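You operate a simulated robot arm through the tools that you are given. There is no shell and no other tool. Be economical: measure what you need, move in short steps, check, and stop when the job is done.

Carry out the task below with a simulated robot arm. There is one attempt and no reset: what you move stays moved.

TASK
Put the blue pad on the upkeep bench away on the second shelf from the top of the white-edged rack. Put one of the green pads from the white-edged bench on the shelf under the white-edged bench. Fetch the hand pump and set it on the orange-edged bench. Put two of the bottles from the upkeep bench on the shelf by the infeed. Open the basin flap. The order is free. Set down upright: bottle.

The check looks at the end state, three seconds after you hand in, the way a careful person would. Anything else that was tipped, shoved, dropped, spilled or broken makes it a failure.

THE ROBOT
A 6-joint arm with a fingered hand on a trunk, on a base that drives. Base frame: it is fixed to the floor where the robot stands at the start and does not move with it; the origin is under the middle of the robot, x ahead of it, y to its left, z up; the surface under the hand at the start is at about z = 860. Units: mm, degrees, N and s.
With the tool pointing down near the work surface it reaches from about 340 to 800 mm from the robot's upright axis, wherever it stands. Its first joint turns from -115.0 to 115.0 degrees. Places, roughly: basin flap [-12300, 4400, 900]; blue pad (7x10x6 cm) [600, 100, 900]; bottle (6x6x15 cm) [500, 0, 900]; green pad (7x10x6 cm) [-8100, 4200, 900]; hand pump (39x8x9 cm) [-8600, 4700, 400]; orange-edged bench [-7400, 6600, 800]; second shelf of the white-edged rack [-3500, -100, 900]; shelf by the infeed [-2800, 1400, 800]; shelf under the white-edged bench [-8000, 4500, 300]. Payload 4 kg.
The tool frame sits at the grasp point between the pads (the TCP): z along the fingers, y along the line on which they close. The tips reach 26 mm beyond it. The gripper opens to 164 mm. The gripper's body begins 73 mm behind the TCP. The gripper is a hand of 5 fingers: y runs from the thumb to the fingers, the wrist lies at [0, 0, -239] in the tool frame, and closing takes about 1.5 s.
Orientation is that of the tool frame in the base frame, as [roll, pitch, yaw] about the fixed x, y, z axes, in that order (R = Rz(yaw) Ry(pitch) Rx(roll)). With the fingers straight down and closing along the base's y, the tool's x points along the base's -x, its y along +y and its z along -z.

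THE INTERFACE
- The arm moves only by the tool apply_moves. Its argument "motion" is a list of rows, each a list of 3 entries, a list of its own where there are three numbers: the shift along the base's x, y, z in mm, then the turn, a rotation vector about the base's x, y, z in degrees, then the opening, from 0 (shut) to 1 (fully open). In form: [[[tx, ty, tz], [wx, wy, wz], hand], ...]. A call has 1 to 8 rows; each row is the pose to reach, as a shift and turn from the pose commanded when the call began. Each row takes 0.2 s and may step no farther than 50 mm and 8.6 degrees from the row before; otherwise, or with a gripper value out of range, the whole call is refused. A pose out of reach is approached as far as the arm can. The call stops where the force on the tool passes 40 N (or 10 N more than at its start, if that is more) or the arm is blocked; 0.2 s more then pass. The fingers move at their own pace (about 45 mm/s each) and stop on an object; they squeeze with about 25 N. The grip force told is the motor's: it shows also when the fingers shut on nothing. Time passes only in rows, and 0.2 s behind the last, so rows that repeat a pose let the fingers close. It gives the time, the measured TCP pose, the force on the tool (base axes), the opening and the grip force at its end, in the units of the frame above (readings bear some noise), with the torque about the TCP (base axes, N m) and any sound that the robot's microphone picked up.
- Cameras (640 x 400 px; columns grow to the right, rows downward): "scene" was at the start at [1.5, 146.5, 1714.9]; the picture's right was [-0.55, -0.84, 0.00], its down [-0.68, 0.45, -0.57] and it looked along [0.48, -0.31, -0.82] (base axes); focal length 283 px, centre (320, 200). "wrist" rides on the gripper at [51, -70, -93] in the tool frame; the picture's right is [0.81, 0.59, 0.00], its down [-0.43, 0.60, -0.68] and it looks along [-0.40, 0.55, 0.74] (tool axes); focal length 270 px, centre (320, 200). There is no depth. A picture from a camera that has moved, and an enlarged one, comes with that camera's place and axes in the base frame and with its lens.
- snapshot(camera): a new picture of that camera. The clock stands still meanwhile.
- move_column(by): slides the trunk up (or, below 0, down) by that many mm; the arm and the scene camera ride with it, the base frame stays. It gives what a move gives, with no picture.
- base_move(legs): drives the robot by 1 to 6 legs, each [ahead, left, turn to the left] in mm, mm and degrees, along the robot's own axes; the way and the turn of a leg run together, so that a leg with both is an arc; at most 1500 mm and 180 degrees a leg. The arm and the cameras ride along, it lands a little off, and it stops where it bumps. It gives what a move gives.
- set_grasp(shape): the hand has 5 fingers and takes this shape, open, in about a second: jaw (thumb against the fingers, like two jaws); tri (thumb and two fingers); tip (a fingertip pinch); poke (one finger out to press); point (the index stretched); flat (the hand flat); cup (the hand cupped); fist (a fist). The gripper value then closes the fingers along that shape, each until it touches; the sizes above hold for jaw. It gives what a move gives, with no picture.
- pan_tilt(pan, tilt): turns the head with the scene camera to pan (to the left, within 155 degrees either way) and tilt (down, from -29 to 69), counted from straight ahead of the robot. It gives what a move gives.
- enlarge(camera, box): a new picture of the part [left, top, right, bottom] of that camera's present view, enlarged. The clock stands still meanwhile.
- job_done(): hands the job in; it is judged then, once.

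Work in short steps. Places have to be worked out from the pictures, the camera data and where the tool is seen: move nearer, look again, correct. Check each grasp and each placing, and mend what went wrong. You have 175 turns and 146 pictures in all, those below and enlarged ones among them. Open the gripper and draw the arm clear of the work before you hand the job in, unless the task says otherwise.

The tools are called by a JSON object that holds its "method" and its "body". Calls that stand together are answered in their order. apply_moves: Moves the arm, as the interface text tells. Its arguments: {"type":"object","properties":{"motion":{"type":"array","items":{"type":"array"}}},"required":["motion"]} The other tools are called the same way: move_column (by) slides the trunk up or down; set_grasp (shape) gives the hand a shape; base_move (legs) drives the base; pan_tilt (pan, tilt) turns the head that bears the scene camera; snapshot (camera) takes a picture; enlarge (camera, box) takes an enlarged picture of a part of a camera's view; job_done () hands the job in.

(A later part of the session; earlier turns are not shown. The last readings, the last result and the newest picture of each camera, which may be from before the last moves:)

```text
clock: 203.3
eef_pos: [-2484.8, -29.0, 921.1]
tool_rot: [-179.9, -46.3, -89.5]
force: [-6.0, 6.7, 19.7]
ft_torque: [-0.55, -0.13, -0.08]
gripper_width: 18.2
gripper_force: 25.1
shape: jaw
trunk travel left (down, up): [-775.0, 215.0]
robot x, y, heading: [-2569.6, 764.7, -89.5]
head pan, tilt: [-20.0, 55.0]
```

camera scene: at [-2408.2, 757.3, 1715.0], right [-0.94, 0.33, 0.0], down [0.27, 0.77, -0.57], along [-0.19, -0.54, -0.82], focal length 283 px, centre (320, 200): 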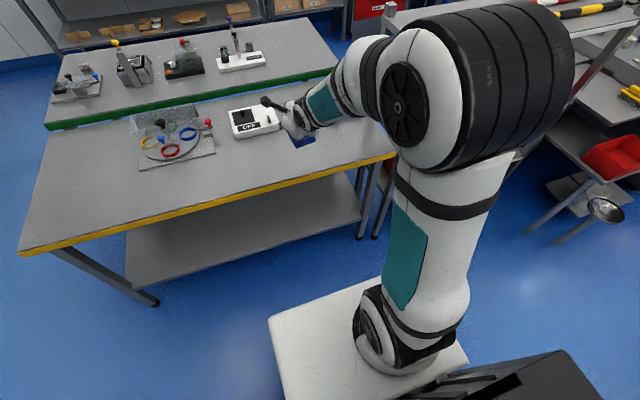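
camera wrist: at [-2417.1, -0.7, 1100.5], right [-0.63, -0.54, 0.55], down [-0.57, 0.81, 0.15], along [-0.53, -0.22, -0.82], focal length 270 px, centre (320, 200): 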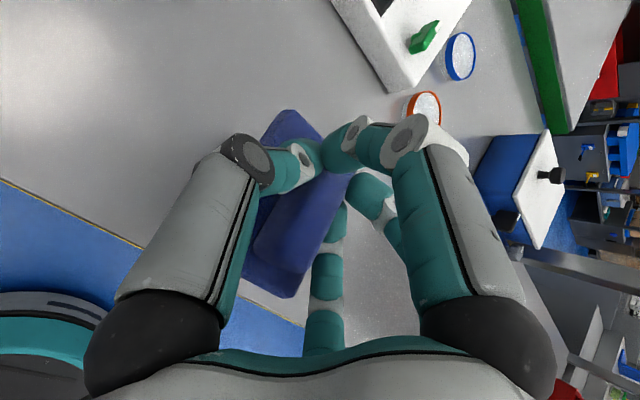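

Contact at ≈921. Ease up, release and withdraw along the tool axis.

{"method": "apply_moves", "body": {"motion": [[[0, 0, 2], [0, 0, 0], 0.0], [[0, 0, 2], [0, 0, 0], 0.2], [[0, 0, 2], [0, 0, 0], 0.35], [[0, 0, 2], [0, 0, 0], 0.4], [[0, 0, 2], [0, 0, 0], 0.4], [[0, 15, 20], [0, 0, 0], 0.4], [[0, 45, 50], [0, 0, 0], 0.4], [[0, 75, 80], [0, 0, 0], 0.4]]}}

{"method": "enlarge", "body": {"camera": "scene", "box": [180, 70, 380, 195]}}

{"method": "snapshot", "body": {"camera": "wrist"}}

```text
clock: 205.1
eef_pos: [-2486.1, 49.8, 997.5]
tool_rot: [179.9, -45.8, -89.4]
force: [0.7, 0.1, -0.4]
ft_torque: [-0.04, -0.02, 0.01]
gripper_width: 65.3
gripper_force: 0.1
shape: jaw
trunk travel left (down, up): [-775.0, 215.0]
robot x, y, heading: [-2567.9, 764.1, -89.5]
head pan, tilt: [-20.0, 55.0]
```

```text
3.20 times, centred on (280, 132) of scene
camera zoom: at [-2408.4, 761.1, 1714.9], right [-0.94, 0.33, 0.0], down [0.27, 0.77, -0.57], along [-0.19, -0.54, -0.82], focal length 905 px, centre (448, 416)
```

zoom: 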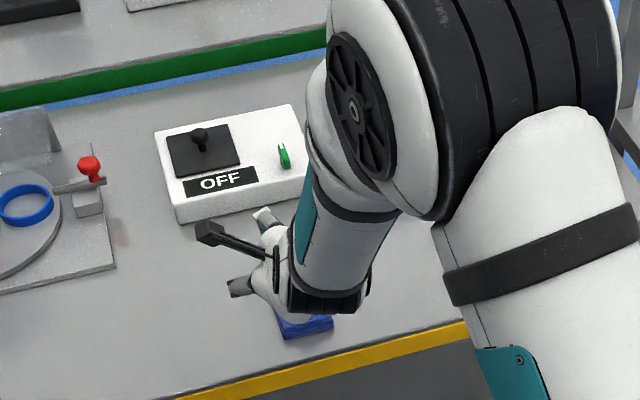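

```text
81 pictures are left
camera wrist: at [-2416.8, 81.0, 1097.9], right [-0.58, -0.57, 0.58], down [-0.6, 0.78, 0.16], along [-0.55, -0.26, -0.8], focal length 270 px, centre (320, 200)
```

wrist: 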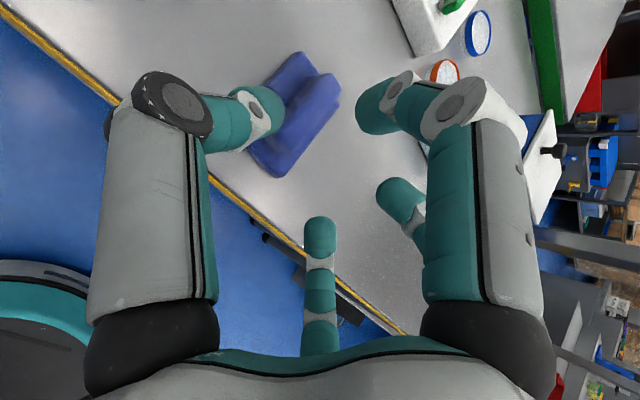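

Pad sits flat with its ridge along y at x≈−2490, centre y≈−18. Now pitch the hand to ~73° from vertical.

{"method": "apply_moves", "body": {"motion": [[[0, 0, 0], [-7, 0, 0], 0.4], [[0, 0, 0], [-14, 0, 0], 0.4], [[0, 0, 0], [-21, 0, 0], 0.4], [[0, 0, 0], [-28, 0, 0], 0.4], [[0, 0, 0], [-28, 0, 0], 0.4]]}}

```text
clock: 206.3
eef_pos: [-2485.2, 46.0, 997.2]
tool_rot: [179.0, -73.8, -88.5]
force: [0.4, 0.7, 0.0]
ft_torque: [0.02, 0.01, 0.02]
gripper_width: 65.5
gripper_force: 0.0
shape: jaw
trunk travel left (down, up): [-775.0, 215.0]
robot x, y, heading: [-2571.9, 761.0, -89.4]
head pan, tilt: [-20.0, 55.0]
```

Reached. Move over the ridge at z≈945 and check.

{"method": "apply_moves", "body": {"motion": [[[-2, -20, -10], [0, 0, 0], 0.4], [[-4, -40, -30], [0, 0, 0], 0.4], [[-5, -60, -50], [0, 0, 0], 0.4]]}}

{"method": "snapshot", "body": {"camera": "wrist"}}

```text
clock: 207.1
eef_pos: [-2486.6, -10.9, 947.3]
tool_rot: [178.9, -73.7, -88.4]
force: [1.1, -1.1, 0.6]
ft_torque: [-0.02, -0.03, -0.02]
gripper_width: 65.3
gripper_force: 0.0
shape: jaw
trunk travel left (down, up): [-775.0, 215.0]
robot x, y, heading: [-2570.5, 767.9, -89.5]
head pan, tilt: [-20.0, 55.0]
```

```text
80 pictures are left
camera wrist: at [-2417.4, 65.4, 1020.8], right [-0.58, -0.23, 0.78], down [-0.6, 0.77, -0.22], along [-0.55, -0.6, -0.59], focal length 270 px, centre (320, 200)
```

wrist: 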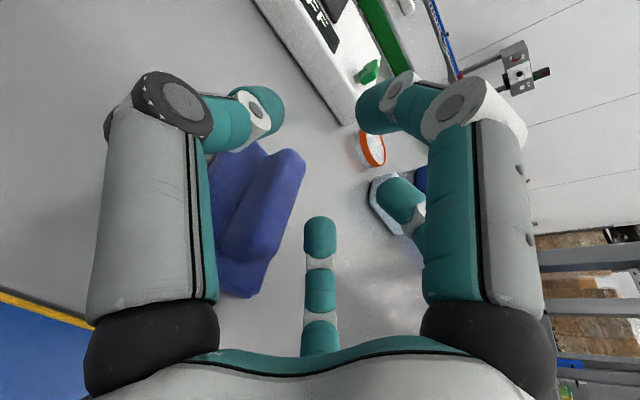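

Aligned. Descend to ~918 and close.

{"method": "apply_moves", "body": {"motion": [[[-3, -5, -10], [0, 0, 0], 0.4], [[-3, -5, -20], [0, 0, 0], 0.4], [[-3, -5, -27], [0, 0, 0], 0.4], [[-3, -5, -30], [0, 0, 0], 0.4]]}}

{"method": "snapshot", "body": {"camera": "wrist"}}

```text
clock: 207.9
eef_pos: [-2490.9, -19.7, 932.8]
tool_rot: [179.6, -75.1, -89.1]
force: [-0.5, 5.8, 26.6]
ft_torque: [1.32, -0.58, 0.12]
gripper_width: 63.3
gripper_force: 0.1
shape: jaw
trunk travel left (down, up): [-775.0, 215.0]
robot x, y, heading: [-2568.8, 766.5, -89.6]
head pan, tilt: [-20.0, 55.0]
stopped in row 3: the force on the tool passed its limit at 42 N (the readings are from after the stop); the commanded pose is now the measured one
```

```text
79 pictures are left
camera wrist: at [-2422.1, 56.9, 1005.0], right [-0.58, -0.21, 0.78], down [-0.6, 0.76, -0.24], along [-0.54, -0.61, -0.57], focal length 270 px, centre (320, 200)
```

wrist: 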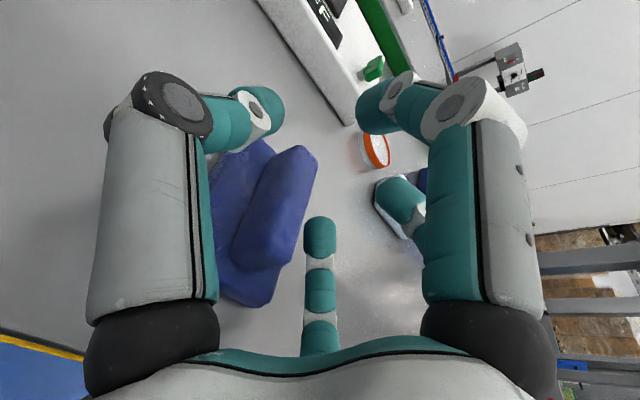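

A palm/finger base touches the ridge's near end in this flat pose. I'll lift, shift back ~30 mm so only the near half of the ridge is between the fingertips, and descend again.

{"method": "apply_moves", "body": {"motion": [[[0, 0, 12], [0, 0, 0], 0.4], [[0, 0, 20], [0, 0, 0], 0.4], [[0, 20, 20], [0, 0, 0], 0.4], [[0, 35, 20], [0, 0, 0], 0.4], [[0, 35, 10], [0, 0, 0], 0.4], [[0, 35, 0], [0, 0, 0], 0.4]]}}

{"method": "snapshot", "body": {"camera": "wrist"}}

```text
clock: 209.3
eef_pos: [-2490.8, 14.3, 929.5]
tool_rot: [179.3, -74.5, -88.7]
force: [-0.8, 3.0, 4.8]
ft_torque: [0.16, -0.16, 0.03]
gripper_width: 64.7
gripper_force: 0.0
shape: jaw
trunk travel left (down, up): [-775.0, 215.0]
robot x, y, heading: [-2570.9, 767.9, -89.6]
head pan, tilt: [-20.0, 55.0]
```

```text
78 pictures are left
camera wrist: at [-2422.1, 91.1, 1002.2], right [-0.58, -0.22, 0.78], down [-0.6, 0.76, -0.23], along [-0.54, -0.61, -0.58], focal length 270 px, centre (320, 200)
```

wrist: 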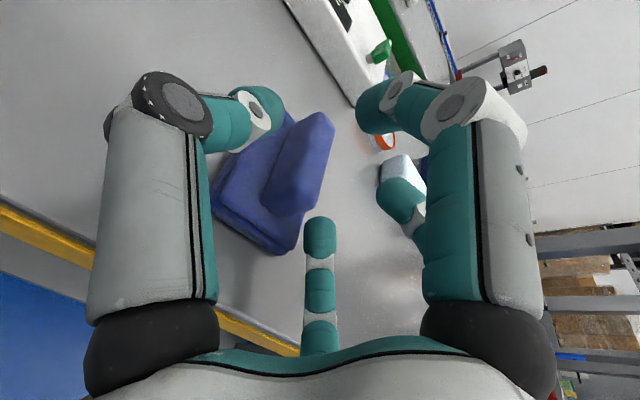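

Lower fingers rest just above the pad base, at ridge height. Try closing here.

{"method": "apply_moves", "body": {"motion": [[[0, 0, 1], [0, 0, 0], 0.2], [[0, 0, 1], [0, 0, 0], 0.1], [[0, 0, 1], [0, 0, 0], 0.0], [[0, 0, 1], [0, 0, 0], 0.0], [[0, 0, 1], [0, 0, 0], 0.0], [[0, 0, 1], [0, 0, 0], 0.0]]}}

{"method": "snapshot", "body": {"camera": "wrist"}}

{"method": "enlarge", "body": {"camera": "scene", "box": [200, 90, 360, 190]}}

```text
clock: 210.7
eef_pos: [-2492.4, 14.6, 930.0]
tool_rot: [179.2, -74.4, -88.7]
force: [0.1, -0.8, -0.6]
ft_torque: [-0.01, 0.0, 0.05]
gripper_width: 0.2
gripper_force: 24.9
shape: jaw
trunk travel left (down, up): [-775.0, 215.0]
robot x, y, heading: [-2571.0, 766.5, -89.6]
head pan, tilt: [-20.0, 55.0]
```

```text
77 pictures are left
camera wrist: at [-2422.6, 90.8, 1002.3], right [-0.58, -0.22, 0.78], down [-0.6, 0.76, -0.23], along [-0.54, -0.61, -0.58], focal length 270 px, centre (320, 200)
```

wrist: 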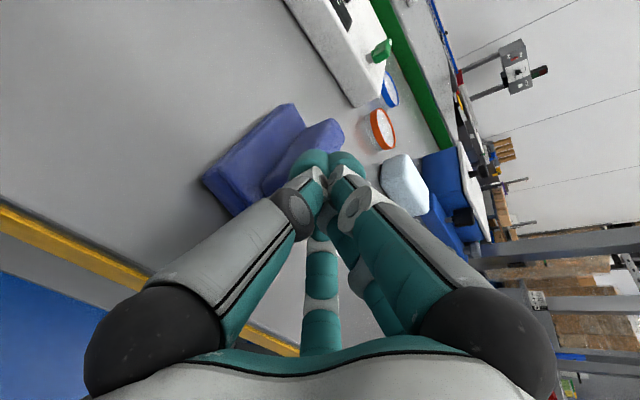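

```text
4.00 times, centred on (280, 140) of scene
camera zoom: at [-2408.2, 759.7, 1715.0], right [-0.94, 0.33, 0.0], down [0.27, 0.77, -0.57], along [-0.19, -0.54, -0.82], focal length 1131 px, centre (480, 440)
```

zoom: 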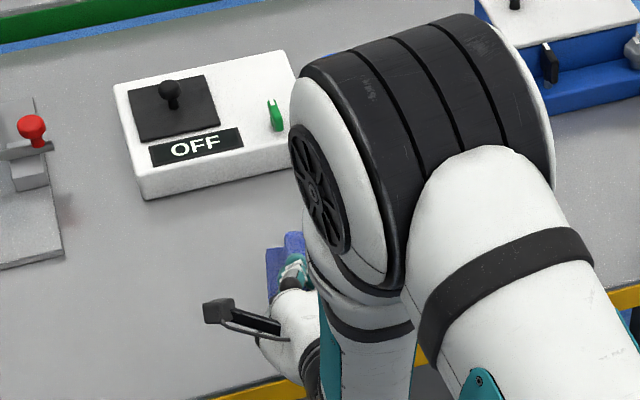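

The fingers closed above the ridge, so this flat pose can't hold it. I'll go back to the 45° grasp, which held well, and use a curved entry past the rack post instead.

{"method": "apply_moves", "body": {"motion": [[[0, 0, 15], [0, 0, 0], 0.1], [[0, 5, 40], [0, 0, 0], 0.3], [[0, 10, 60], [7, 0, 0], 0.4], [[0, 10, 60], [14, 0, 0], 0.4], [[0, 10, 60], [21, 0, 0], 0.4], [[0, 10, 60], [28, 0, 0], 0.4], [[0, -10, 50], [28, 0, 0], 0.4], [[0, -40, 30], [28, 0, 0], 0.4]]}}

{"method": "snapshot", "body": {"camera": "wrist"}}

```text
clock: 212.5
eef_pos: [-2494.1, -24.9, 956.3]
tool_rot: [-180.0, -46.5, -89.6]
force: [0.4, 0.0, 3.4]
ft_torque: [0.01, -0.04, -0.01]
gripper_width: 65.0
gripper_force: 0.1
shape: jaw
trunk travel left (down, up): [-775.0, 215.0]
robot x, y, heading: [-2569.9, 767.7, -89.6]
head pan, tilt: [-20.0, 55.0]
```

```text
75 pictures are left
camera wrist: at [-2425.3, 8.8, 1057.2], right [-0.58, -0.56, 0.59], down [-0.6, 0.78, 0.15], along [-0.54, -0.26, -0.8], focal length 270 px, centre (320, 200)
```

wrist: 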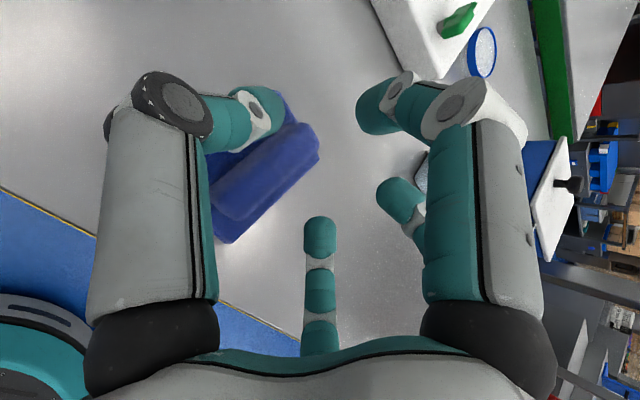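

Ridge at x≈−2490 under the hand. Descend and grip.

{"method": "apply_moves", "body": {"motion": [[[4, 0, -15], [0, 0, 0], 0.4], [[4, 0, -28], [0, 0, 0], 0.4], [[4, 0, -35], [0, 0, 0], 0.4], [[4, 0, -39], [0, 0, 0], 0.4]]}}

{"method": "apply_moves", "body": {"motion": [[[0, 0, 0], [0, 0, 0], 0.2], [[0, 0, 0], [0, 0, 0], 0.1], [[0, 0, 0], [0, 0, 0], 0.0], [[0, 0, 0], [0, 0, 0], 0.0], [[0, 0, 0], [0, 0, 0], 0.0], [[0, 0, 0], [0, 0, 0], 0.0]]}}

{"method": "apply_moves", "body": {"motion": [[[0, 0, 15], [0, 0, 0], 0.0], [[0, 10, 50], [0, 0, 0], 0.0], [[0, 40, 85], [0, 0, 0], 0.0], [[0, 75, 115], [0, 0, 0], 0.0], [[-5, 110, 140], [0, 0, 0], 0.0], [[-20, 130, 160], [0, 0, 0], 0.0]]}}

{"method": "snapshot", "body": {"camera": "wrist"}}

```text
clock: 213.6
eef_pos: [-2486.5, -27.4, 923.9]
tool_rot: [-179.9, -47.0, -89.5]
force: [2.4, 2.9, 21.7]
ft_torque: [0.05, -0.21, 0.04]
gripper_width: 63.5
gripper_force: 0.1
shape: jaw
trunk travel left (down, up): [-775.0, 215.0]
robot x, y, heading: [-2571.4, 763.6, -89.1]
head pan, tilt: [-20.0, 55.0]
stopped in row 4: the force on the tool passed its limit at 43 N (the readings are from after the stop); the commanded pose is now the measured one
```

```text
clock: 215.0
eef_pos: [-2489.7, -24.6, 924.6]
tool_rot: [-179.7, -46.8, -89.7]
force: [-4.3, 2.0, 25.3]
ft_torque: [-0.76, 0.14, -0.11]
gripper_width: 18.8
gripper_force: 25.0
shape: jaw
trunk travel left (down, up): [-775.0, 215.0]
robot x, y, heading: [-2569.5, 770.3, -89.8]
head pan, tilt: [-20.0, 55.0]
```

```text
clock: 216.4
eef_pos: [-2509.8, 105.8, 1077.0]
tool_rot: [-179.9, -46.4, -89.5]
force: [0.1, 0.0, -0.9]
ft_torque: [0.03, 0.03, 0.02]
gripper_width: 18.0
gripper_force: 24.7
shape: jaw
trunk travel left (down, up): [-775.0, 215.0]
robot x, y, heading: [-2568.3, 767.8, -89.2]
head pan, tilt: [-20.0, 55.0]
```

```text
74 pictures are left
camera wrist: at [-2440.2, 139.1, 1176.8], right [-0.58, -0.56, 0.59], down [-0.6, 0.78, 0.15], along [-0.54, -0.27, -0.8], focal length 270 px, centre (320, 200)
```

wrist: 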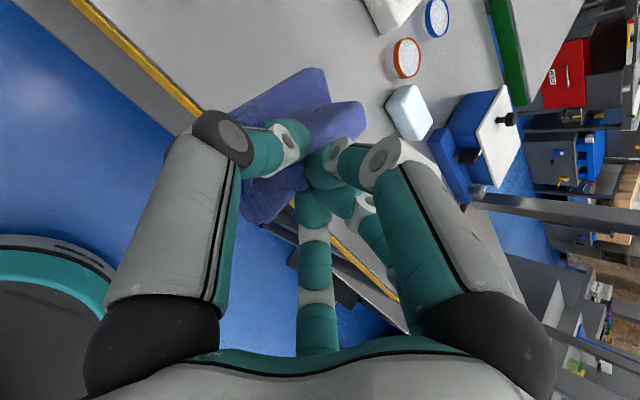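

The pad looks pitched within the grip. Check from the scene camera.

{"method": "enlarge", "body": {"camera": "scene", "box": [200, 70, 400, 195]}}

```text
3.20 times, centred on (300, 132) of scene
camera zoom: at [-2408.9, 761.0, 1715.0], right [-0.94, 0.33, 0.0], down [0.27, 0.77, -0.57], along [-0.19, -0.54, -0.82], focal length 905 px, centre (384, 416)
```

zoom: 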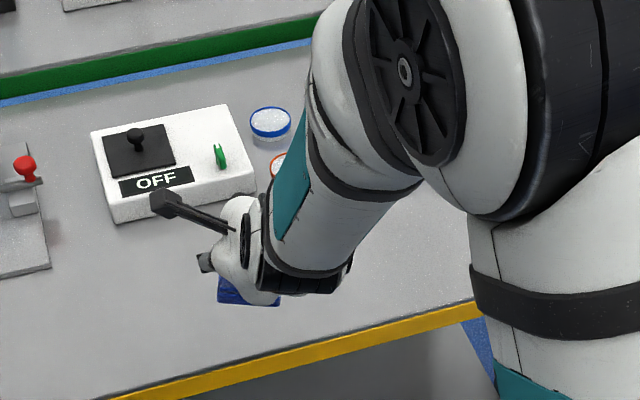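

The pad is pitched nose-up ~27° (gripped only at the ridge's top). I'll set it back down on the bench, level it, and re-grip lower with a slightly steeper hand.

{"method": "apply_moves", "body": {"motion": [[[10, -40, -20], [0, 0, 0], 0.0], [[20, -80, -45], [0, 0, 0], 0.0], [[20, -115, -75], [0, 0, 0], 0.0], [[20, -120, -110], [0, 0, 0], 0.0], [[20, -120, -125], [0, 0, 0], 0.0], [[20, -120, -133], [0, 0, 0], 0.0], [[20, -120, -140], [0, 0, 0], 0.0], [[20, -120, -146], [0, 0, 0], 0.0]]}}

{"method": "snapshot", "body": {"camera": "wrist"}}

```text
clock: 218.2
eef_pos: [-2485.8, -16.0, 934.3]
tool_rot: [-179.9, -46.6, -89.4]
force: [0.7, 1.0, 2.6]
ft_torque: [-0.21, 0.12, 0.01]
gripper_width: 17.7
gripper_force: 24.6
shape: jaw
trunk travel left (down, up): [-775.0, 215.0]
robot x, y, heading: [-2572.9, 767.6, -89.6]
head pan, tilt: [-20.0, 55.0]
```

```text
72 pictures are left
camera wrist: at [-2417.6, 16.9, 1034.0], right [-0.58, -0.56, 0.59], down [-0.6, 0.78, 0.15], along [-0.54, -0.27, -0.8], focal length 270 px, centre (320, 200)
```

wrist: 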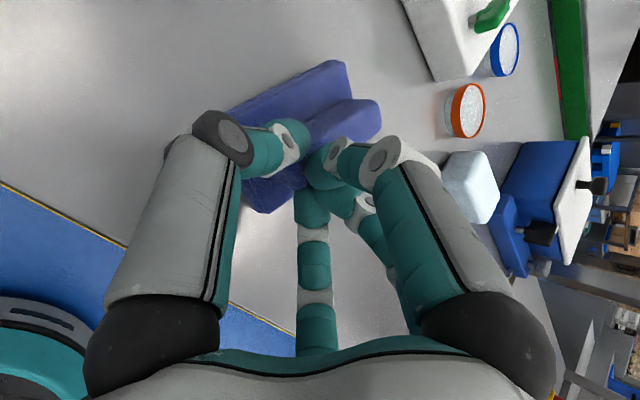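

Pad's rear edge is touching. Continue down gently so it levels itself.

{"method": "apply_moves", "body": {"motion": [[[0, 0, -3], [0, 0, 0], 0.0], [[0, 0, -6], [0, 0, 0], 0.0], [[0, 0, -9], [0, 0, 0], 0.0], [[0, 0, -12], [0, 0, 0], 0.0], [[0, 0, -15], [0, 0, 0], 0.0]]}}

{"method": "snapshot", "body": {"camera": "wrist"}}

```text
clock: 219.6
eef_pos: [-2484.4, -19.9, 926.4]
tool_rot: [-179.8, -47.4, -89.4]
force: [2.8, 0.8, 14.0]
ft_torque: [-0.19, 0.18, -0.02]
gripper_width: 17.3
gripper_force: 25.2
shape: jaw
trunk travel left (down, up): [-775.0, 215.0]
robot x, y, heading: [-2568.6, 766.8, -89.3]
head pan, tilt: [-20.0, 55.0]
stopped in row 5: the force on the tool passed its limit at 40 N (the readings are from after the stop); the commanded pose is now the measured one
```

```text
71 pictures are left
camera wrist: at [-2416.2, 15.8, 1025.9], right [-0.58, -0.56, 0.6], down [-0.61, 0.78, 0.14], along [-0.54, -0.28, -0.79], focal length 270 px, centre (320, 200)
```

wrist: 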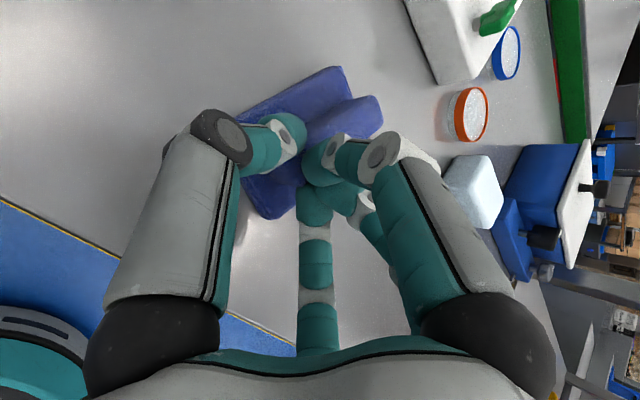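

The geometry fits a flat pad yawed ≈ −25° (long axis heading −115°, centre ≈[-2485,-60]). Release, lift, and look.

{"method": "apply_moves", "body": {"motion": [[[0, 0, 3], [0, 0, 0], 0.2], [[0, 0, 3], [0, 0, 0], 0.4], [[0, 0, 3], [0, 0, 0], 0.45], [[0, 0, 3], [0, 0, 0], 0.45], [[0, 0, 3], [0, 0, 0], 0.45], [[0, 5, 25], [0, 0, 0], 0.45], [[0, 20, 55], [0, 0, 0], 0.45], [[0, 35, 85], [0, 0, 0], 0.45]]}}

{"method": "snapshot", "body": {"camera": "wrist"}}

```text
clock: 221.4
eef_pos: [-2486.7, 18.9, 1007.7]
tool_rot: [-179.9, -46.9, -89.4]
force: [-0.4, -0.3, -0.5]
ft_torque: [-0.03, 0.02, 0.0]
gripper_width: 73.6
gripper_force: 0.0
shape: jaw
trunk travel left (down, up): [-775.0, 215.0]
robot x, y, heading: [-2572.9, 766.4, -89.6]
head pan, tilt: [-20.0, 55.0]
```

```text
70 pictures are left
camera wrist: at [-2417.2, 53.2, 1105.7], right [-0.58, -0.56, 0.59], down [-0.61, 0.78, 0.14], along [-0.54, -0.27, -0.79], focal length 270 px, centre (320, 200)
```

wrist: 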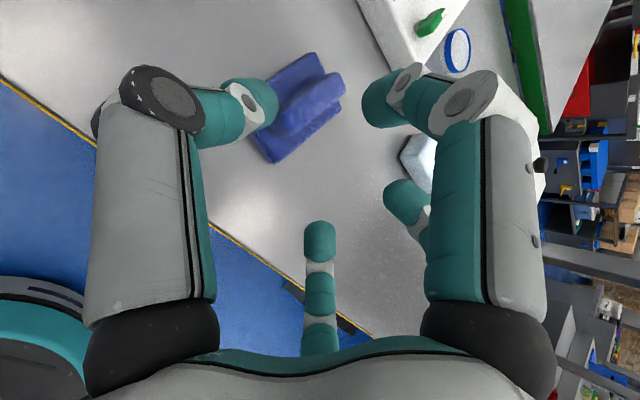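

Pad is flat; ridge centre ≈[-2490,-69], heading ≈ −99°. Move the base 70 mm nearer and yaw the hand −9°, with a 40° tilt.

{"method": "base_move", "body": {"legs": [[70, 0, 0]]}}

{"method": "apply_moves", "body": {"motion": [[[0, 0, 0], [3, 0, -4], 0.4], [[0, 0, 0], [6, 0, -9], 0.4], [[0, 0, 0], [6, 0, -9], 0.4]]}}

{"method": "snapshot", "body": {"camera": "wrist"}}

```text
clock: 222.4
eef_pos: [-2485.6, -55.5, 1004.2]
tool_rot: [-179.9, -47.1, -89.4]
force: [-0.4, 0.3, 0.3]
ft_torque: [0.03, 0.01, -0.02]
gripper_width: 73.6
gripper_force: 0.0
shape: jaw
trunk travel left (down, up): [-775.0, 215.0]
robot x, y, heading: [-2568.3, 697.0, -89.7]
head pan, tilt: [-20.0, 55.0]
```

```text
clock: 223.2
eef_pos: [-2485.5, -54.9, 1004.0]
tool_rot: [179.6, -41.0, -98.0]
force: [0.0, 0.6, 0.7]
ft_torque: [0.01, -0.04, -0.04]
gripper_width: 65.9
gripper_force: 0.1
shape: jaw
trunk travel left (down, up): [-775.0, 215.0]
robot x, y, heading: [-2568.6, 688.5, -89.5]
head pan, tilt: [-20.0, 55.0]
```

```text
69 pictures are left
camera wrist: at [-2413.0, -42.1, 1107.5], right [-0.67, -0.52, 0.53], down [-0.48, 0.85, 0.23], along [-0.57, -0.1, -0.81], focal length 270 px, centre (320, 200)
```

wrist: 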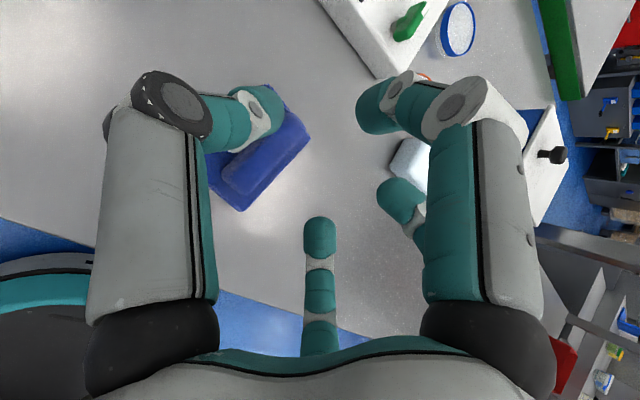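

Good alignment. Descend to grip height.

{"method": "apply_moves", "body": {"motion": [[[0, -5, -35], [0, 0, 0], 0.4], [[0, -10, -65], [0, 0, 0], 0.4], [[0, -10, -78], [0, 0, 0], 0.4], [[0, -10, -84], [0, 0, 0], 0.4], [[0, -10, -88], [0, 0, 0], 0.4], [[0, -10, -91], [0, 0, 0], 0.4]]}}

{"method": "snapshot", "body": {"camera": "wrist"}}

```text
clock: 224.6
eef_pos: [-2486.8, -63.5, 917.3]
tool_rot: [179.7, -41.4, -98.1]
force: [0.2, 3.1, 21.2]
ft_torque: [0.71, -0.32, 0.09]
gripper_width: 64.8
gripper_force: 0.0
shape: jaw
trunk travel left (down, up): [-775.0, 215.0]
robot x, y, heading: [-2568.7, 691.0, -89.6]
head pan, tilt: [-20.0, 55.0]
```

```text
68 pictures are left
camera wrist: at [-2414.0, -50.8, 1019.7], right [-0.67, -0.52, 0.54], down [-0.48, 0.85, 0.23], along [-0.57, -0.1, -0.81], focal length 270 px, centre (320, 200)
```

wrist: 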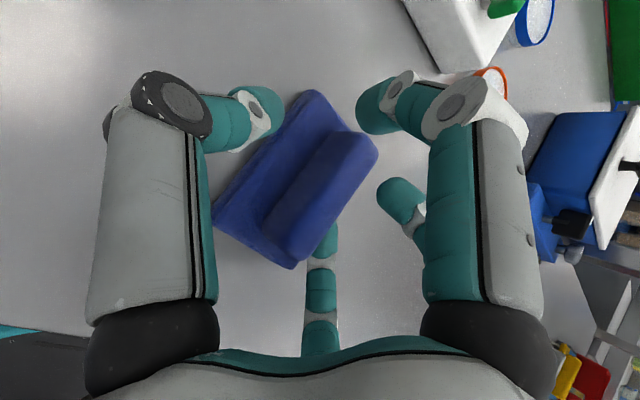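

Ridge runs through the TCP. Close and lift a little to check.

{"method": "apply_moves", "body": {"motion": [[[0, 0, 0], [0, 0, 0], 0.2], [[0, 0, 0], [0, 0, 0], 0.1], [[0, 0, 0], [0, 0, 0], 0.0], [[0, 0, 0], [0, 0, 0], 0.0], [[0, 0, 0], [0, 0, 0], 0.0], [[0, 0, 0], [0, 0, 0], 0.0], [[0, 0, 25], [0, 0, 0], 0.0], [[0, 0, 60], [0, 0, 0], 0.0]]}}

{"method": "snapshot", "body": {"camera": "wrist"}}

```text
clock: 226.4
eef_pos: [-2486.2, -63.0, 974.4]
tool_rot: [179.4, -41.0, -98.0]
force: [-0.6, -0.8, -0.7]
ft_torque: [-0.01, 0.01, 0.01]
gripper_width: 18.2
gripper_force: 25.7
shape: jaw
trunk travel left (down, up): [-775.0, 215.0]
robot x, y, heading: [-2570.6, 689.5, -89.4]
head pan, tilt: [-20.0, 55.0]
```

```text
67 pictures are left
camera wrist: at [-2413.0, -50.6, 1077.0], right [-0.67, -0.52, 0.53], down [-0.48, 0.85, 0.23], along [-0.57, -0.1, -0.81], focal length 270 px, centre (320, 200)
```

wrist: 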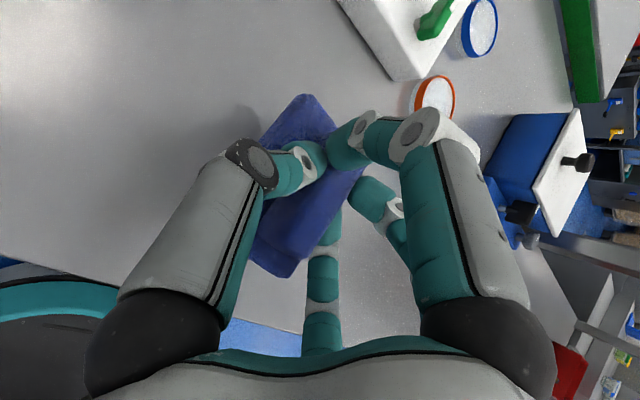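

Level, solid grasp. Raise/retract, square to −90°, and drive to the rack front.

{"method": "apply_moves", "body": {"motion": [[[0, 10, 40], [0, 0, 2], 0.0], [[0, 35, 70], [0, 0, 4], 0.0], [[0, 60, 95], [0, 0, 6], 0.0], [[0, 80, 115], [0, 0, 8], 0.0], [[0, 90, 125], [0, 0, 8], 0.0]]}}

{"method": "base_move", "body": {"legs": [[-130, 0, 0], [0, -690, 0]]}}

{"method": "snapshot", "body": {"camera": "wrist"}}

{"method": "snapshot", "body": {"camera": "scene"}}

```text
clock: 227.6
eef_pos: [-2486.8, 27.1, 1099.9]
tool_rot: [179.5, -40.9, -90.0]
force: [0.1, 0.4, -0.7]
ft_torque: [0.01, -0.01, 0.02]
gripper_width: 17.9
gripper_force: 25.1
shape: jaw
trunk travel left (down, up): [-775.0, 215.0]
robot x, y, heading: [-2571.8, 691.4, -89.2]
head pan, tilt: [-20.0, 55.0]
```

```text
clock: 232.2
eef_pos: [-3169.2, 152.2, 1100.4]
tool_rot: [179.7, -41.0, -90.8]
force: [0.0, -0.1, -0.1]
ft_torque: [0.02, 0.0, 0.0]
gripper_width: 18.4
gripper_force: 24.6
shape: jaw
trunk travel left (down, up): [-775.0, 215.0]
robot x, y, heading: [-3243.1, 819.5, -89.9]
head pan, tilt: [-20.0, 55.0]
```

```text
66 pictures are left
camera wrist: at [-3099.1, 173.6, 1202.4], right [-0.6, -0.6, 0.53], down [-0.58, 0.78, 0.23], along [-0.56, -0.17, -0.81], focal length 270 px, centre (320, 200)
```

wrist: 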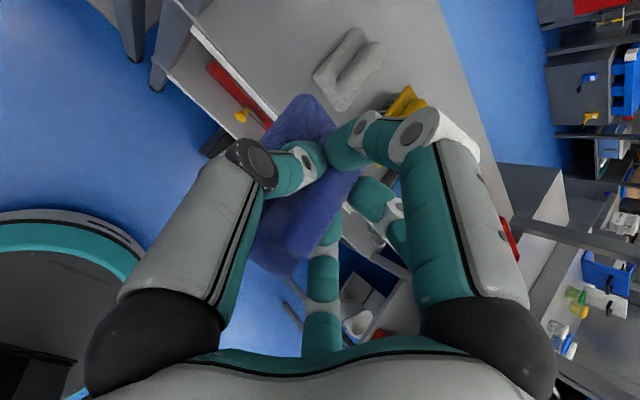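

```text
65 pictures are left
camera scene: at [-3082.4, 812.0, 1715.0], right [-0.94, 0.34, 0.0], down [0.28, 0.77, -0.57], along [-0.2, -0.54, -0.82], focal length 283 px, centre (320, 200)
```

scene: 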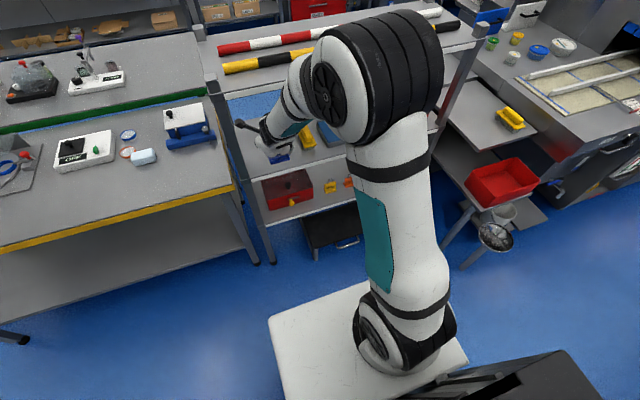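

Geometry: post inner face x≈−3075, white pad from x=−3188. I'll lower in front, enter at x≈−3166 (camera clears the post), then slide to x≈−3140 and set down.

{"method": "apply_moves", "body": {"motion": [[[3, 0, -45], [0, 0, 2], 0.0], [[3, 0, -90], [0, 0, 4], 0.0], [[3, -20, -93], [0, 0, 4], 0.0], [[3, -50, -93], [0, 0, 4], 0.0], [[3, -80, -93], [0, 0, 4], 0.0]]}}

{"method": "snapshot", "body": {"camera": "wrist"}}

{"method": "enlarge", "body": {"camera": "scene", "box": [180, 50, 380, 175]}}

```text
clock: 233.4
eef_pos: [-3164.7, 70.8, 1008.3]
tool_rot: [179.6, -41.0, -86.8]
force: [-0.2, -0.8, -0.9]
ft_torque: [-0.01, -0.01, 0.0]
gripper_width: 18.1
gripper_force: 25.3
shape: jaw
trunk travel left (down, up): [-775.0, 215.0]
robot x, y, heading: [-3245.3, 817.4, -90.3]
head pan, tilt: [-20.0, 55.0]
```

```text
64 pictures are left
camera wrist: at [-3096.4, 96.9, 1111.3], right [-0.55, -0.64, 0.53], down [-0.63, 0.74, 0.23], along [-0.54, -0.21, -0.81], focal length 270 px, centre (320, 200)
```

wrist: 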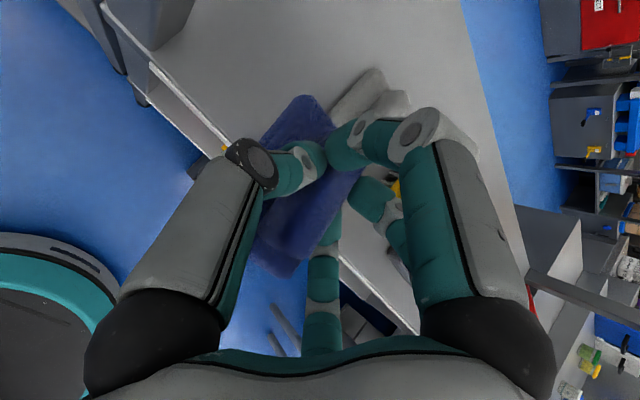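

```text
3.20 times, centred on (280, 112) of scene
camera zoom: at [-3081.7, 811.3, 1715.0], right [-0.94, 0.34, 0.0], down [0.28, 0.77, -0.57], along [-0.2, -0.54, -0.82], focal length 905 px, centre (448, 480)
```

zoom: 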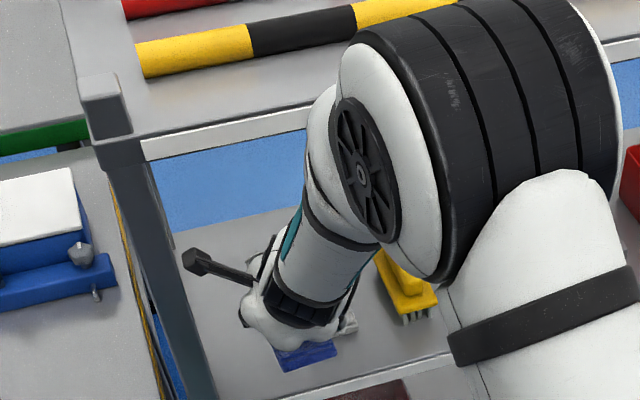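

Camera boom passes the post with only ~6 mm; I'll shift 8 mm away and raise 12 mm while going in to y≈−25.

{"method": "apply_moves", "body": {"motion": [[[-8, 0, 12], [0, 0, 0], 0.0], [[-8, -25, 12], [0, 0, 0], 0.0], [[-8, -50, 12], [0, 0, 0], 0.0], [[-8, -75, 12], [0, 0, 0], 0.0], [[-8, -97, 12], [0, 0, 0], 0.0]]}}

{"method": "snapshot", "body": {"camera": "wrist"}}

{"method": "enlarge", "body": {"camera": "scene", "box": [180, 50, 380, 175]}}

```text
clock: 234.6
eef_pos: [-3175.0, -24.2, 1017.9]
tool_rot: [178.3, -41.2, -85.4]
force: [0.0, 0.0, -1.1]
ft_torque: [-0.01, -0.03, -0.04]
gripper_width: 18.0
gripper_force: 25.0
shape: jaw
out of reach, approached as far as the arm can: row 2
trunk travel left (down, up): [-775.0, 215.0]
robot x, y, heading: [-3240.7, 823.6, -90.5]
head pan, tilt: [-20.0, 55.0]
```

```text
62 pictures are left
camera wrist: at [-3103.7, 2.8, 1119.6], right [-0.54, -0.64, 0.54], down [-0.64, 0.73, 0.24], along [-0.55, -0.22, -0.8], focal length 270 px, centre (320, 200)
```

wrist: 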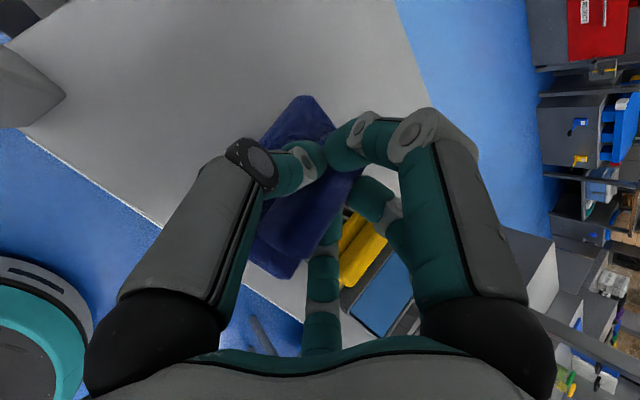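

```text
3.20 times, centred on (280, 112) of scene
camera zoom: at [-3081.7, 811.2, 1715.0], right [-0.94, 0.34, 0.0], down [0.28, 0.77, -0.57], along [-0.2, -0.54, -0.82], focal length 905 px, centre (448, 480)
```

zoom: 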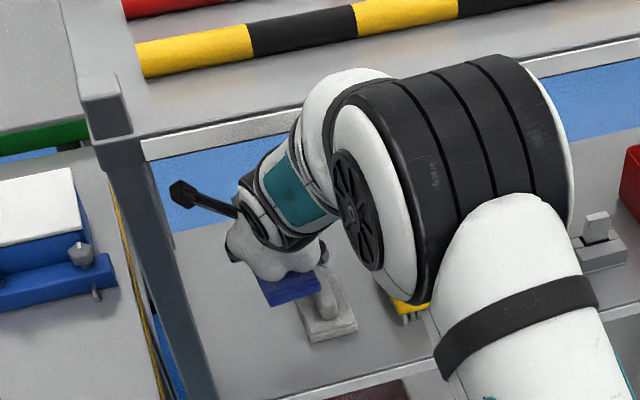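

Inside and clear. Slide right to x≈−3138 and lower.

{"method": "apply_moves", "body": {"motion": [[[18, 0, 0], [0, 0, 0], 0.0], [[36, 0, 0], [0, 0, 0], 0.0], [[36, 0, -20], [0, 0, 0], 0.0], [[36, 0, -40], [0, 0, 0], 0.0]]}}

{"method": "enlarge", "body": {"camera": "scene", "box": [180, 50, 380, 175]}}

{"method": "snapshot", "body": {"camera": "wrist"}}

```text
clock: 235.6
eef_pos: [-3139.9, -24.5, 978.1]
tool_rot: [179.6, -41.2, -86.8]
force: [0.6, -0.5, -0.6]
ft_torque: [0.02, -0.03, 0.01]
gripper_width: 18.1
gripper_force: 25.1
shape: jaw
trunk travel left (down, up): [-775.0, 215.0]
robot x, y, heading: [-3245.2, 820.2, -90.4]
head pan, tilt: [-20.0, 55.0]
```

```text
3.20 times, centred on (280, 112) of scene
camera zoom: at [-3081.7, 811.5, 1715.0], right [-0.94, 0.34, 0.0], down [0.28, 0.77, -0.57], along [-0.2, -0.54, -0.82], focal length 905 px, centre (448, 480)
```

zoom: 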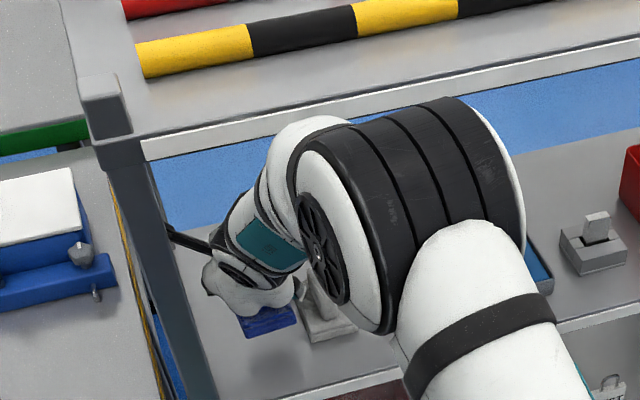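

```text
59 pictures are left
camera wrist: at [-3070.6, 1.9, 1080.6], right [-0.55, -0.64, 0.53], down [-0.63, 0.74, 0.23], along [-0.54, -0.21, -0.81], focal length 270 px, centre (320, 200)
```

wrist: 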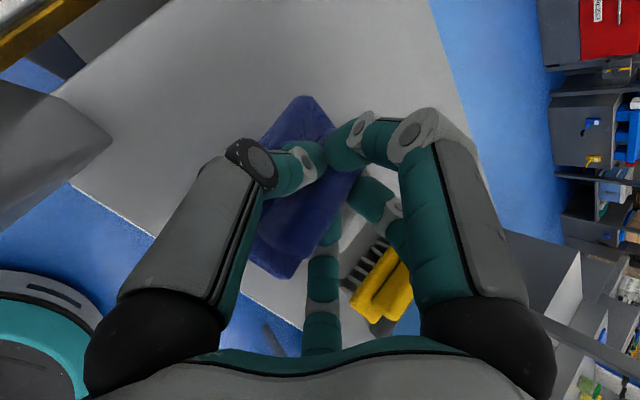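

Clear of the white pad. Creep down to contact.

{"method": "apply_moves", "body": {"motion": [[[0, 0, -8], [0, 0, 0], 0.0], [[0, 0, -13], [0, 0, 0], 0.0], [[0, 0, -17], [0, 0, 0], 0.0], [[0, 0, -20], [0, 0, 0], 0.0], [[0, 0, -22], [0, 0, 0], 0.0]]}}

```text
clock: 236.8
eef_pos: [-3137.8, -25.8, 956.0]
tool_rot: [179.6, -41.0, -86.7]
force: [0.6, 0.8, -1.0]
ft_torque: [0.0, -0.04, 0.02]
gripper_width: 18.1
gripper_force: 25.5
shape: jaw
trunk travel left (down, up): [-775.0, 215.0]
robot x, y, heading: [-3239.8, 817.9, -90.3]
head pan, tilt: [-20.0, 55.0]
```

{"method": "apply_moves", "body": {"motion": [[[0, 0, -3], [0, 0, 0], 0.0], [[0, 0, -6], [0, 0, 0], 0.0], [[0, 0, -9], [0, 0, 0], 0.0], [[0, 0, -12], [0, 0, 0], 0.0], [[0, 0, -14], [0, 0, 0], 0.0]]}}

```text
clock: 238.0
eef_pos: [-3138.7, -26.1, 942.8]
tool_rot: [179.7, -40.9, -86.7]
force: [0.2, -0.1, -1.4]
ft_torque: [0.01, -0.01, 0.0]
gripper_width: 17.8
gripper_force: 24.9
shape: jaw
trunk travel left (down, up): [-775.0, 215.0]
robot x, y, heading: [-3244.6, 815.8, -89.9]
head pan, tilt: [-20.0, 55.0]
```

No contact yet; the shelf is a bit lower. Continue.

{"method": "apply_moves", "body": {"motion": [[[0, 0, -4], [0, 0, 0], 0.0], [[0, 0, -8], [0, 0, 0], 0.0], [[0, 0, -11], [0, 0, 0], 0.0], [[0, 0, -14], [0, 0, 0], 0.0], [[0, 0, -17], [0, 0, 0], 0.0], [[0, 0, -20], [0, 0, 0], 0.0]]}}

{"method": "enlarge", "body": {"camera": "scene", "box": [180, 50, 380, 175]}}

```text
clock: 239.4
eef_pos: [-3138.0, -25.1, 923.3]
tool_rot: [179.6, -41.1, -86.8]
force: [-0.2, 2.2, 3.6]
ft_torque: [-0.12, -0.06, -0.03]
gripper_width: 18.0
gripper_force: 25.3
shape: jaw
trunk travel left (down, up): [-775.0, 215.0]
robot x, y, heading: [-3245.8, 818.2, -89.9]
head pan, tilt: [-20.0, 55.0]
```

```text
3.20 times, centred on (280, 112) of scene
camera zoom: at [-3081.9, 812.7, 1715.1], right [-0.94, 0.34, 0.0], down [0.28, 0.77, -0.57], along [-0.2, -0.54, -0.82], focal length 905 px, centre (448, 480)
```

zoom: 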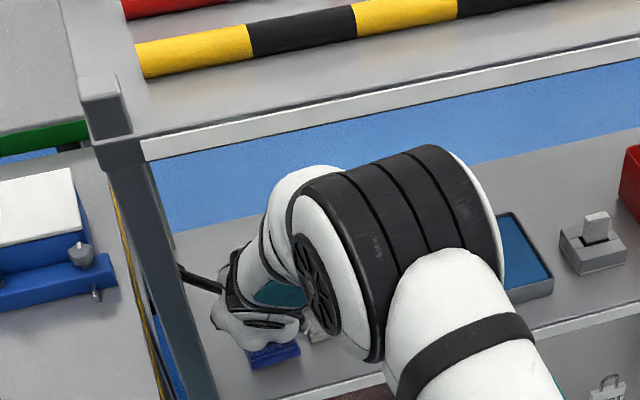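

Contact begins at TCP≈923 (shelf ≈ 866). Two mm more, then release and retract along the entry path.

{"method": "apply_moves", "body": {"motion": [[[0, 0, -2], [0, 0, 0], 0.0], [[0, 0, -2], [0, 0, 0], 0.1], [[0, 0, -2], [0, 0, 0], 0.2], [[0, 0, -2], [0, 0, 0], 0.32], [[0, 0, -1], [0, 0, 0], 0.35], [[0, 0, 0], [0, 0, 0], 0.35], [[0, 0, 15], [0, 0, 0], 0.35], [[0, 0, 40], [0, 0, 0], 0.35]]}}

{"method": "snapshot", "body": {"camera": "wrist"}}

```text
clock: 241.2
eef_pos: [-3137.1, -23.6, 961.9]
tool_rot: [179.5, -41.1, -86.7]
force: [0.2, -0.1, 0.3]
ft_torque: [0.0, 0.01, 0.01]
gripper_width: 57.2
gripper_force: 0.0
shape: jaw
trunk travel left (down, up): [-775.0, 215.0]
robot x, y, heading: [-3238.3, 820.2, -90.1]
head pan, tilt: [-20.0, 55.0]
```

```text
57 pictures are left
camera wrist: at [-3067.8, 3.5, 1066.0], right [-0.55, -0.64, 0.53], down [-0.63, 0.74, 0.23], along [-0.54, -0.21, -0.81], focal length 270 px, centre (320, 200)
```

wrist: 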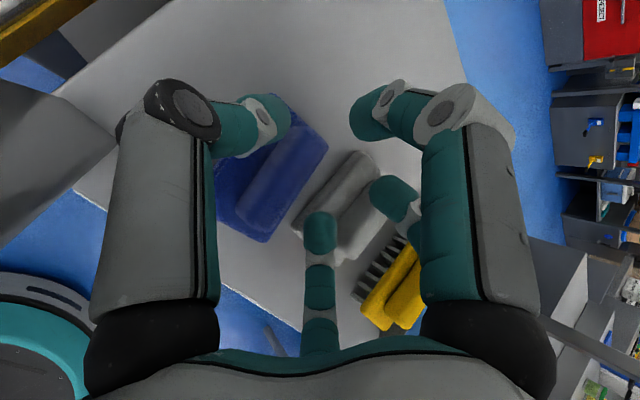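

Blue pad sits flat beside the white one. Raise, shift left and back out past the post.

{"method": "apply_moves", "body": {"motion": [[[0, 0, 40], [0, 0, 0], 0.3], [[0, 0, 60], [0, 0, 0], 0.3], [[-18, 0, 60], [0, 0, 0], 0.3], [[-36, 0, 60], [0, 0, 0], 0.3], [[-36, 30, 60], [0, 0, 0], 0.3], [[-36, 65, 60], [0, 0, 0], 0.3], [[-36, 100, 60], [0, 0, 0], 0.3], [[-36, 145, 60], [0, 0, 0], 0.3]]}}

{"method": "apply_moves", "body": {"motion": [[[0, 40, 30], [0, 0, 0], 0.3], [[0, 50, 75], [0, 0, 0], 0.3], [[0, 60, 120], [0, 0, 0], 0.3]]}}

{"method": "pan_tilt", "body": {"pan": -90, "tilt": 15}}

{"method": "snapshot", "body": {"camera": "scene"}}

```text
clock: 243.0
eef_pos: [-3189.0, 129.7, 1019.4]
tool_rot: [-174.9, -38.2, -101.3]
force: [0.8, -1.5, 1.0]
ft_torque: [0.09, 0.04, -0.04]
gripper_width: 49.4
gripper_force: 0.0
shape: jaw
out of reach, approached as far as the arm can: row 7
trunk travel left (down, up): [-775.0, 215.0]
robot x, y, heading: [-3244.9, 820.0, -90.3]
head pan, tilt: [-20.0, 55.0]
```

```text
clock: 243.8
eef_pos: [-3184.7, 171.8, 1155.8]
tool_rot: [171.2, -44.0, -76.9]
force: [-1.4, 0.7, -0.3]
ft_torque: [-0.1, 0.02, 0.0]
gripper_width: 49.6
gripper_force: 0.1
shape: jaw
trunk travel left (down, up): [-775.0, 215.0]
robot x, y, heading: [-3245.8, 818.1, -90.5]
head pan, tilt: [-20.0, 55.0]
```

```text
clock: 245.2
eef_pos: [-3183.7, 169.9, 1153.1]
tool_rot: [171.1, -43.8, -76.9]
force: [0.2, 0.4, 0.4]
ft_torque: [0.03, 0.0, 0.0]
gripper_width: 49.5
gripper_force: 0.1
shape: jaw
trunk travel left (down, up): [-775.0, 215.0]
robot x, y, heading: [-3245.0, 818.7, -90.1]
head pan, tilt: [-90.0, 15.0]
```

```text
56 pictures are left
camera scene: at [-3150.3, 879.9, 1775.2], right [0.0, 1.0, 0.0], down [0.26, 0.0, -0.97], along [-0.97, 0.0, -0.26], focal length 283 px, centre (320, 200)
```

scene: 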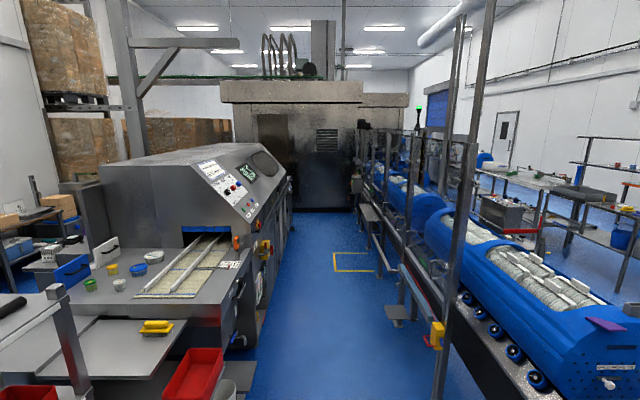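

Pad done. The remaining places are beyond the conveyor, so I'll go around its east end: turn to +x and drive back east first.

{"method": "base_move", "body": {"legs": [[0, 0, 90], [0, -210, 0], [1450, 0, 0], [1450, 0, 0]]}}

{"method": "pan_tilt", "body": {"pan": 90, "tilt": 20}}

{"method": "snapshot", "body": {"camera": "scene"}}

```text
clock: 264.1
eef_pos: [230.2, 684.0, 1143.4]
tool_rot: [179.6, -41.0, 2.6]
force: [0.7, -0.6, -0.8]
ft_torque: [-0.01, 0.02, 0.0]
gripper_width: 49.5
gripper_force: 0.0
shape: jaw
trunk travel left (down, up): [-775.0, 215.0]
robot x, y, heading: [-409.4, 625.1, -0.9]
head pan, tilt: [-90.0, 15.0]
```

```text
clock: 266.8
eef_pos: [228.4, 683.3, 1144.5]
tool_rot: [179.6, -41.1, 2.6]
force: [-0.4, 0.4, -0.9]
ft_torque: [0.01, -0.05, 0.0]
gripper_width: 49.4
gripper_force: 0.0
shape: jaw
trunk travel left (down, up): [-775.0, 215.0]
robot x, y, heading: [-409.6, 624.9, -0.7]
head pan, tilt: [90.0, 20.0]
```

```text
55 pictures are left
camera scene: at [-465.5, 905.4, 1767.1], right [1.0, -0.01, 0.0], down [-0.01, -0.34, -0.94], along [0.01, 0.94, -0.34], focal length 283 px, centre (320, 200)
```

scene: 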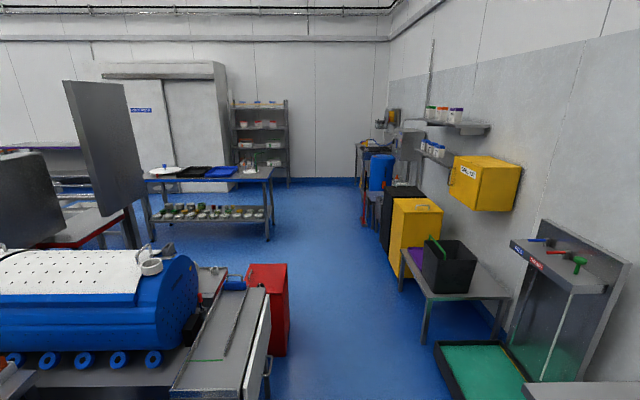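

Passage between the red bin (x≈−670) and the tub table (x≈+380). Turn north and drive along x≈−150.

{"method": "base_move", "body": {"legs": [[0, 0, 91], [0, -260, 0], [1000, 0, 0]]}}

```text
clock: 277.2
eef_pos: [-181.8, 2263.3, 1143.3]
tool_rot: [179.6, -41.0, 92.3]
force: [-0.8, 0.3, 0.9]
ft_torque: [0.01, -0.02, 0.0]
gripper_width: 49.2
gripper_force: 0.1
shape: jaw
trunk travel left (down, up): [-775.0, 215.0]
robot x, y, heading: [-127.6, 1620.5, 88.9]
head pan, tilt: [90.0, 20.0]
```

{"method": "base_move", "body": {"legs": [[1400, 0, 0]]}}

{"method": "pan_tilt", "body": {"pan": 85, "tilt": 20}}

{"method": "snapshot", "body": {"camera": "scene"}}

```text
clock: 284.4
eef_pos: [-144.9, 3699.2, 1143.5]
tool_rot: [179.7, -41.1, 91.9]
force: [0.0, 0.0, -0.5]
ft_torque: [-0.01, -0.01, 0.0]
gripper_width: 49.3
gripper_force: 0.1
shape: jaw
trunk travel left (down, up): [-775.0, 215.0]
robot x, y, heading: [-92.1, 3057.4, 88.7]
head pan, tilt: [90.0, 20.0]
```

```text
clock: 285.0
eef_pos: [-146.9, 3698.5, 1143.3]
tool_rot: [179.6, -41.2, 91.9]
force: [0.7, -0.2, 0.3]
ft_torque: [0.03, -0.03, 0.05]
gripper_width: 49.7
gripper_force: 0.1
shape: jaw
trunk travel left (down, up): [-775.0, 215.0]
robot x, y, heading: [-96.5, 3061.2, 88.4]
head pan, tilt: [85.0, 20.0]
```

```text
54 pictures are left
camera scene: at [-373.4, 3014.2, 1767.1], right [0.11, 0.99, 0.0], down [0.34, -0.04, -0.94], along [-0.93, 0.11, -0.34], focal length 283 px, centre (320, 200)
```

scene: 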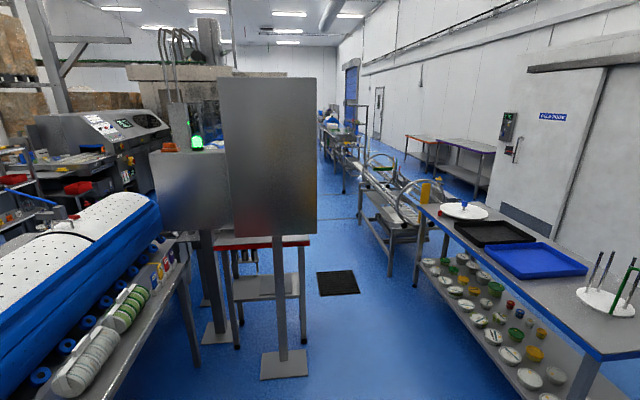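

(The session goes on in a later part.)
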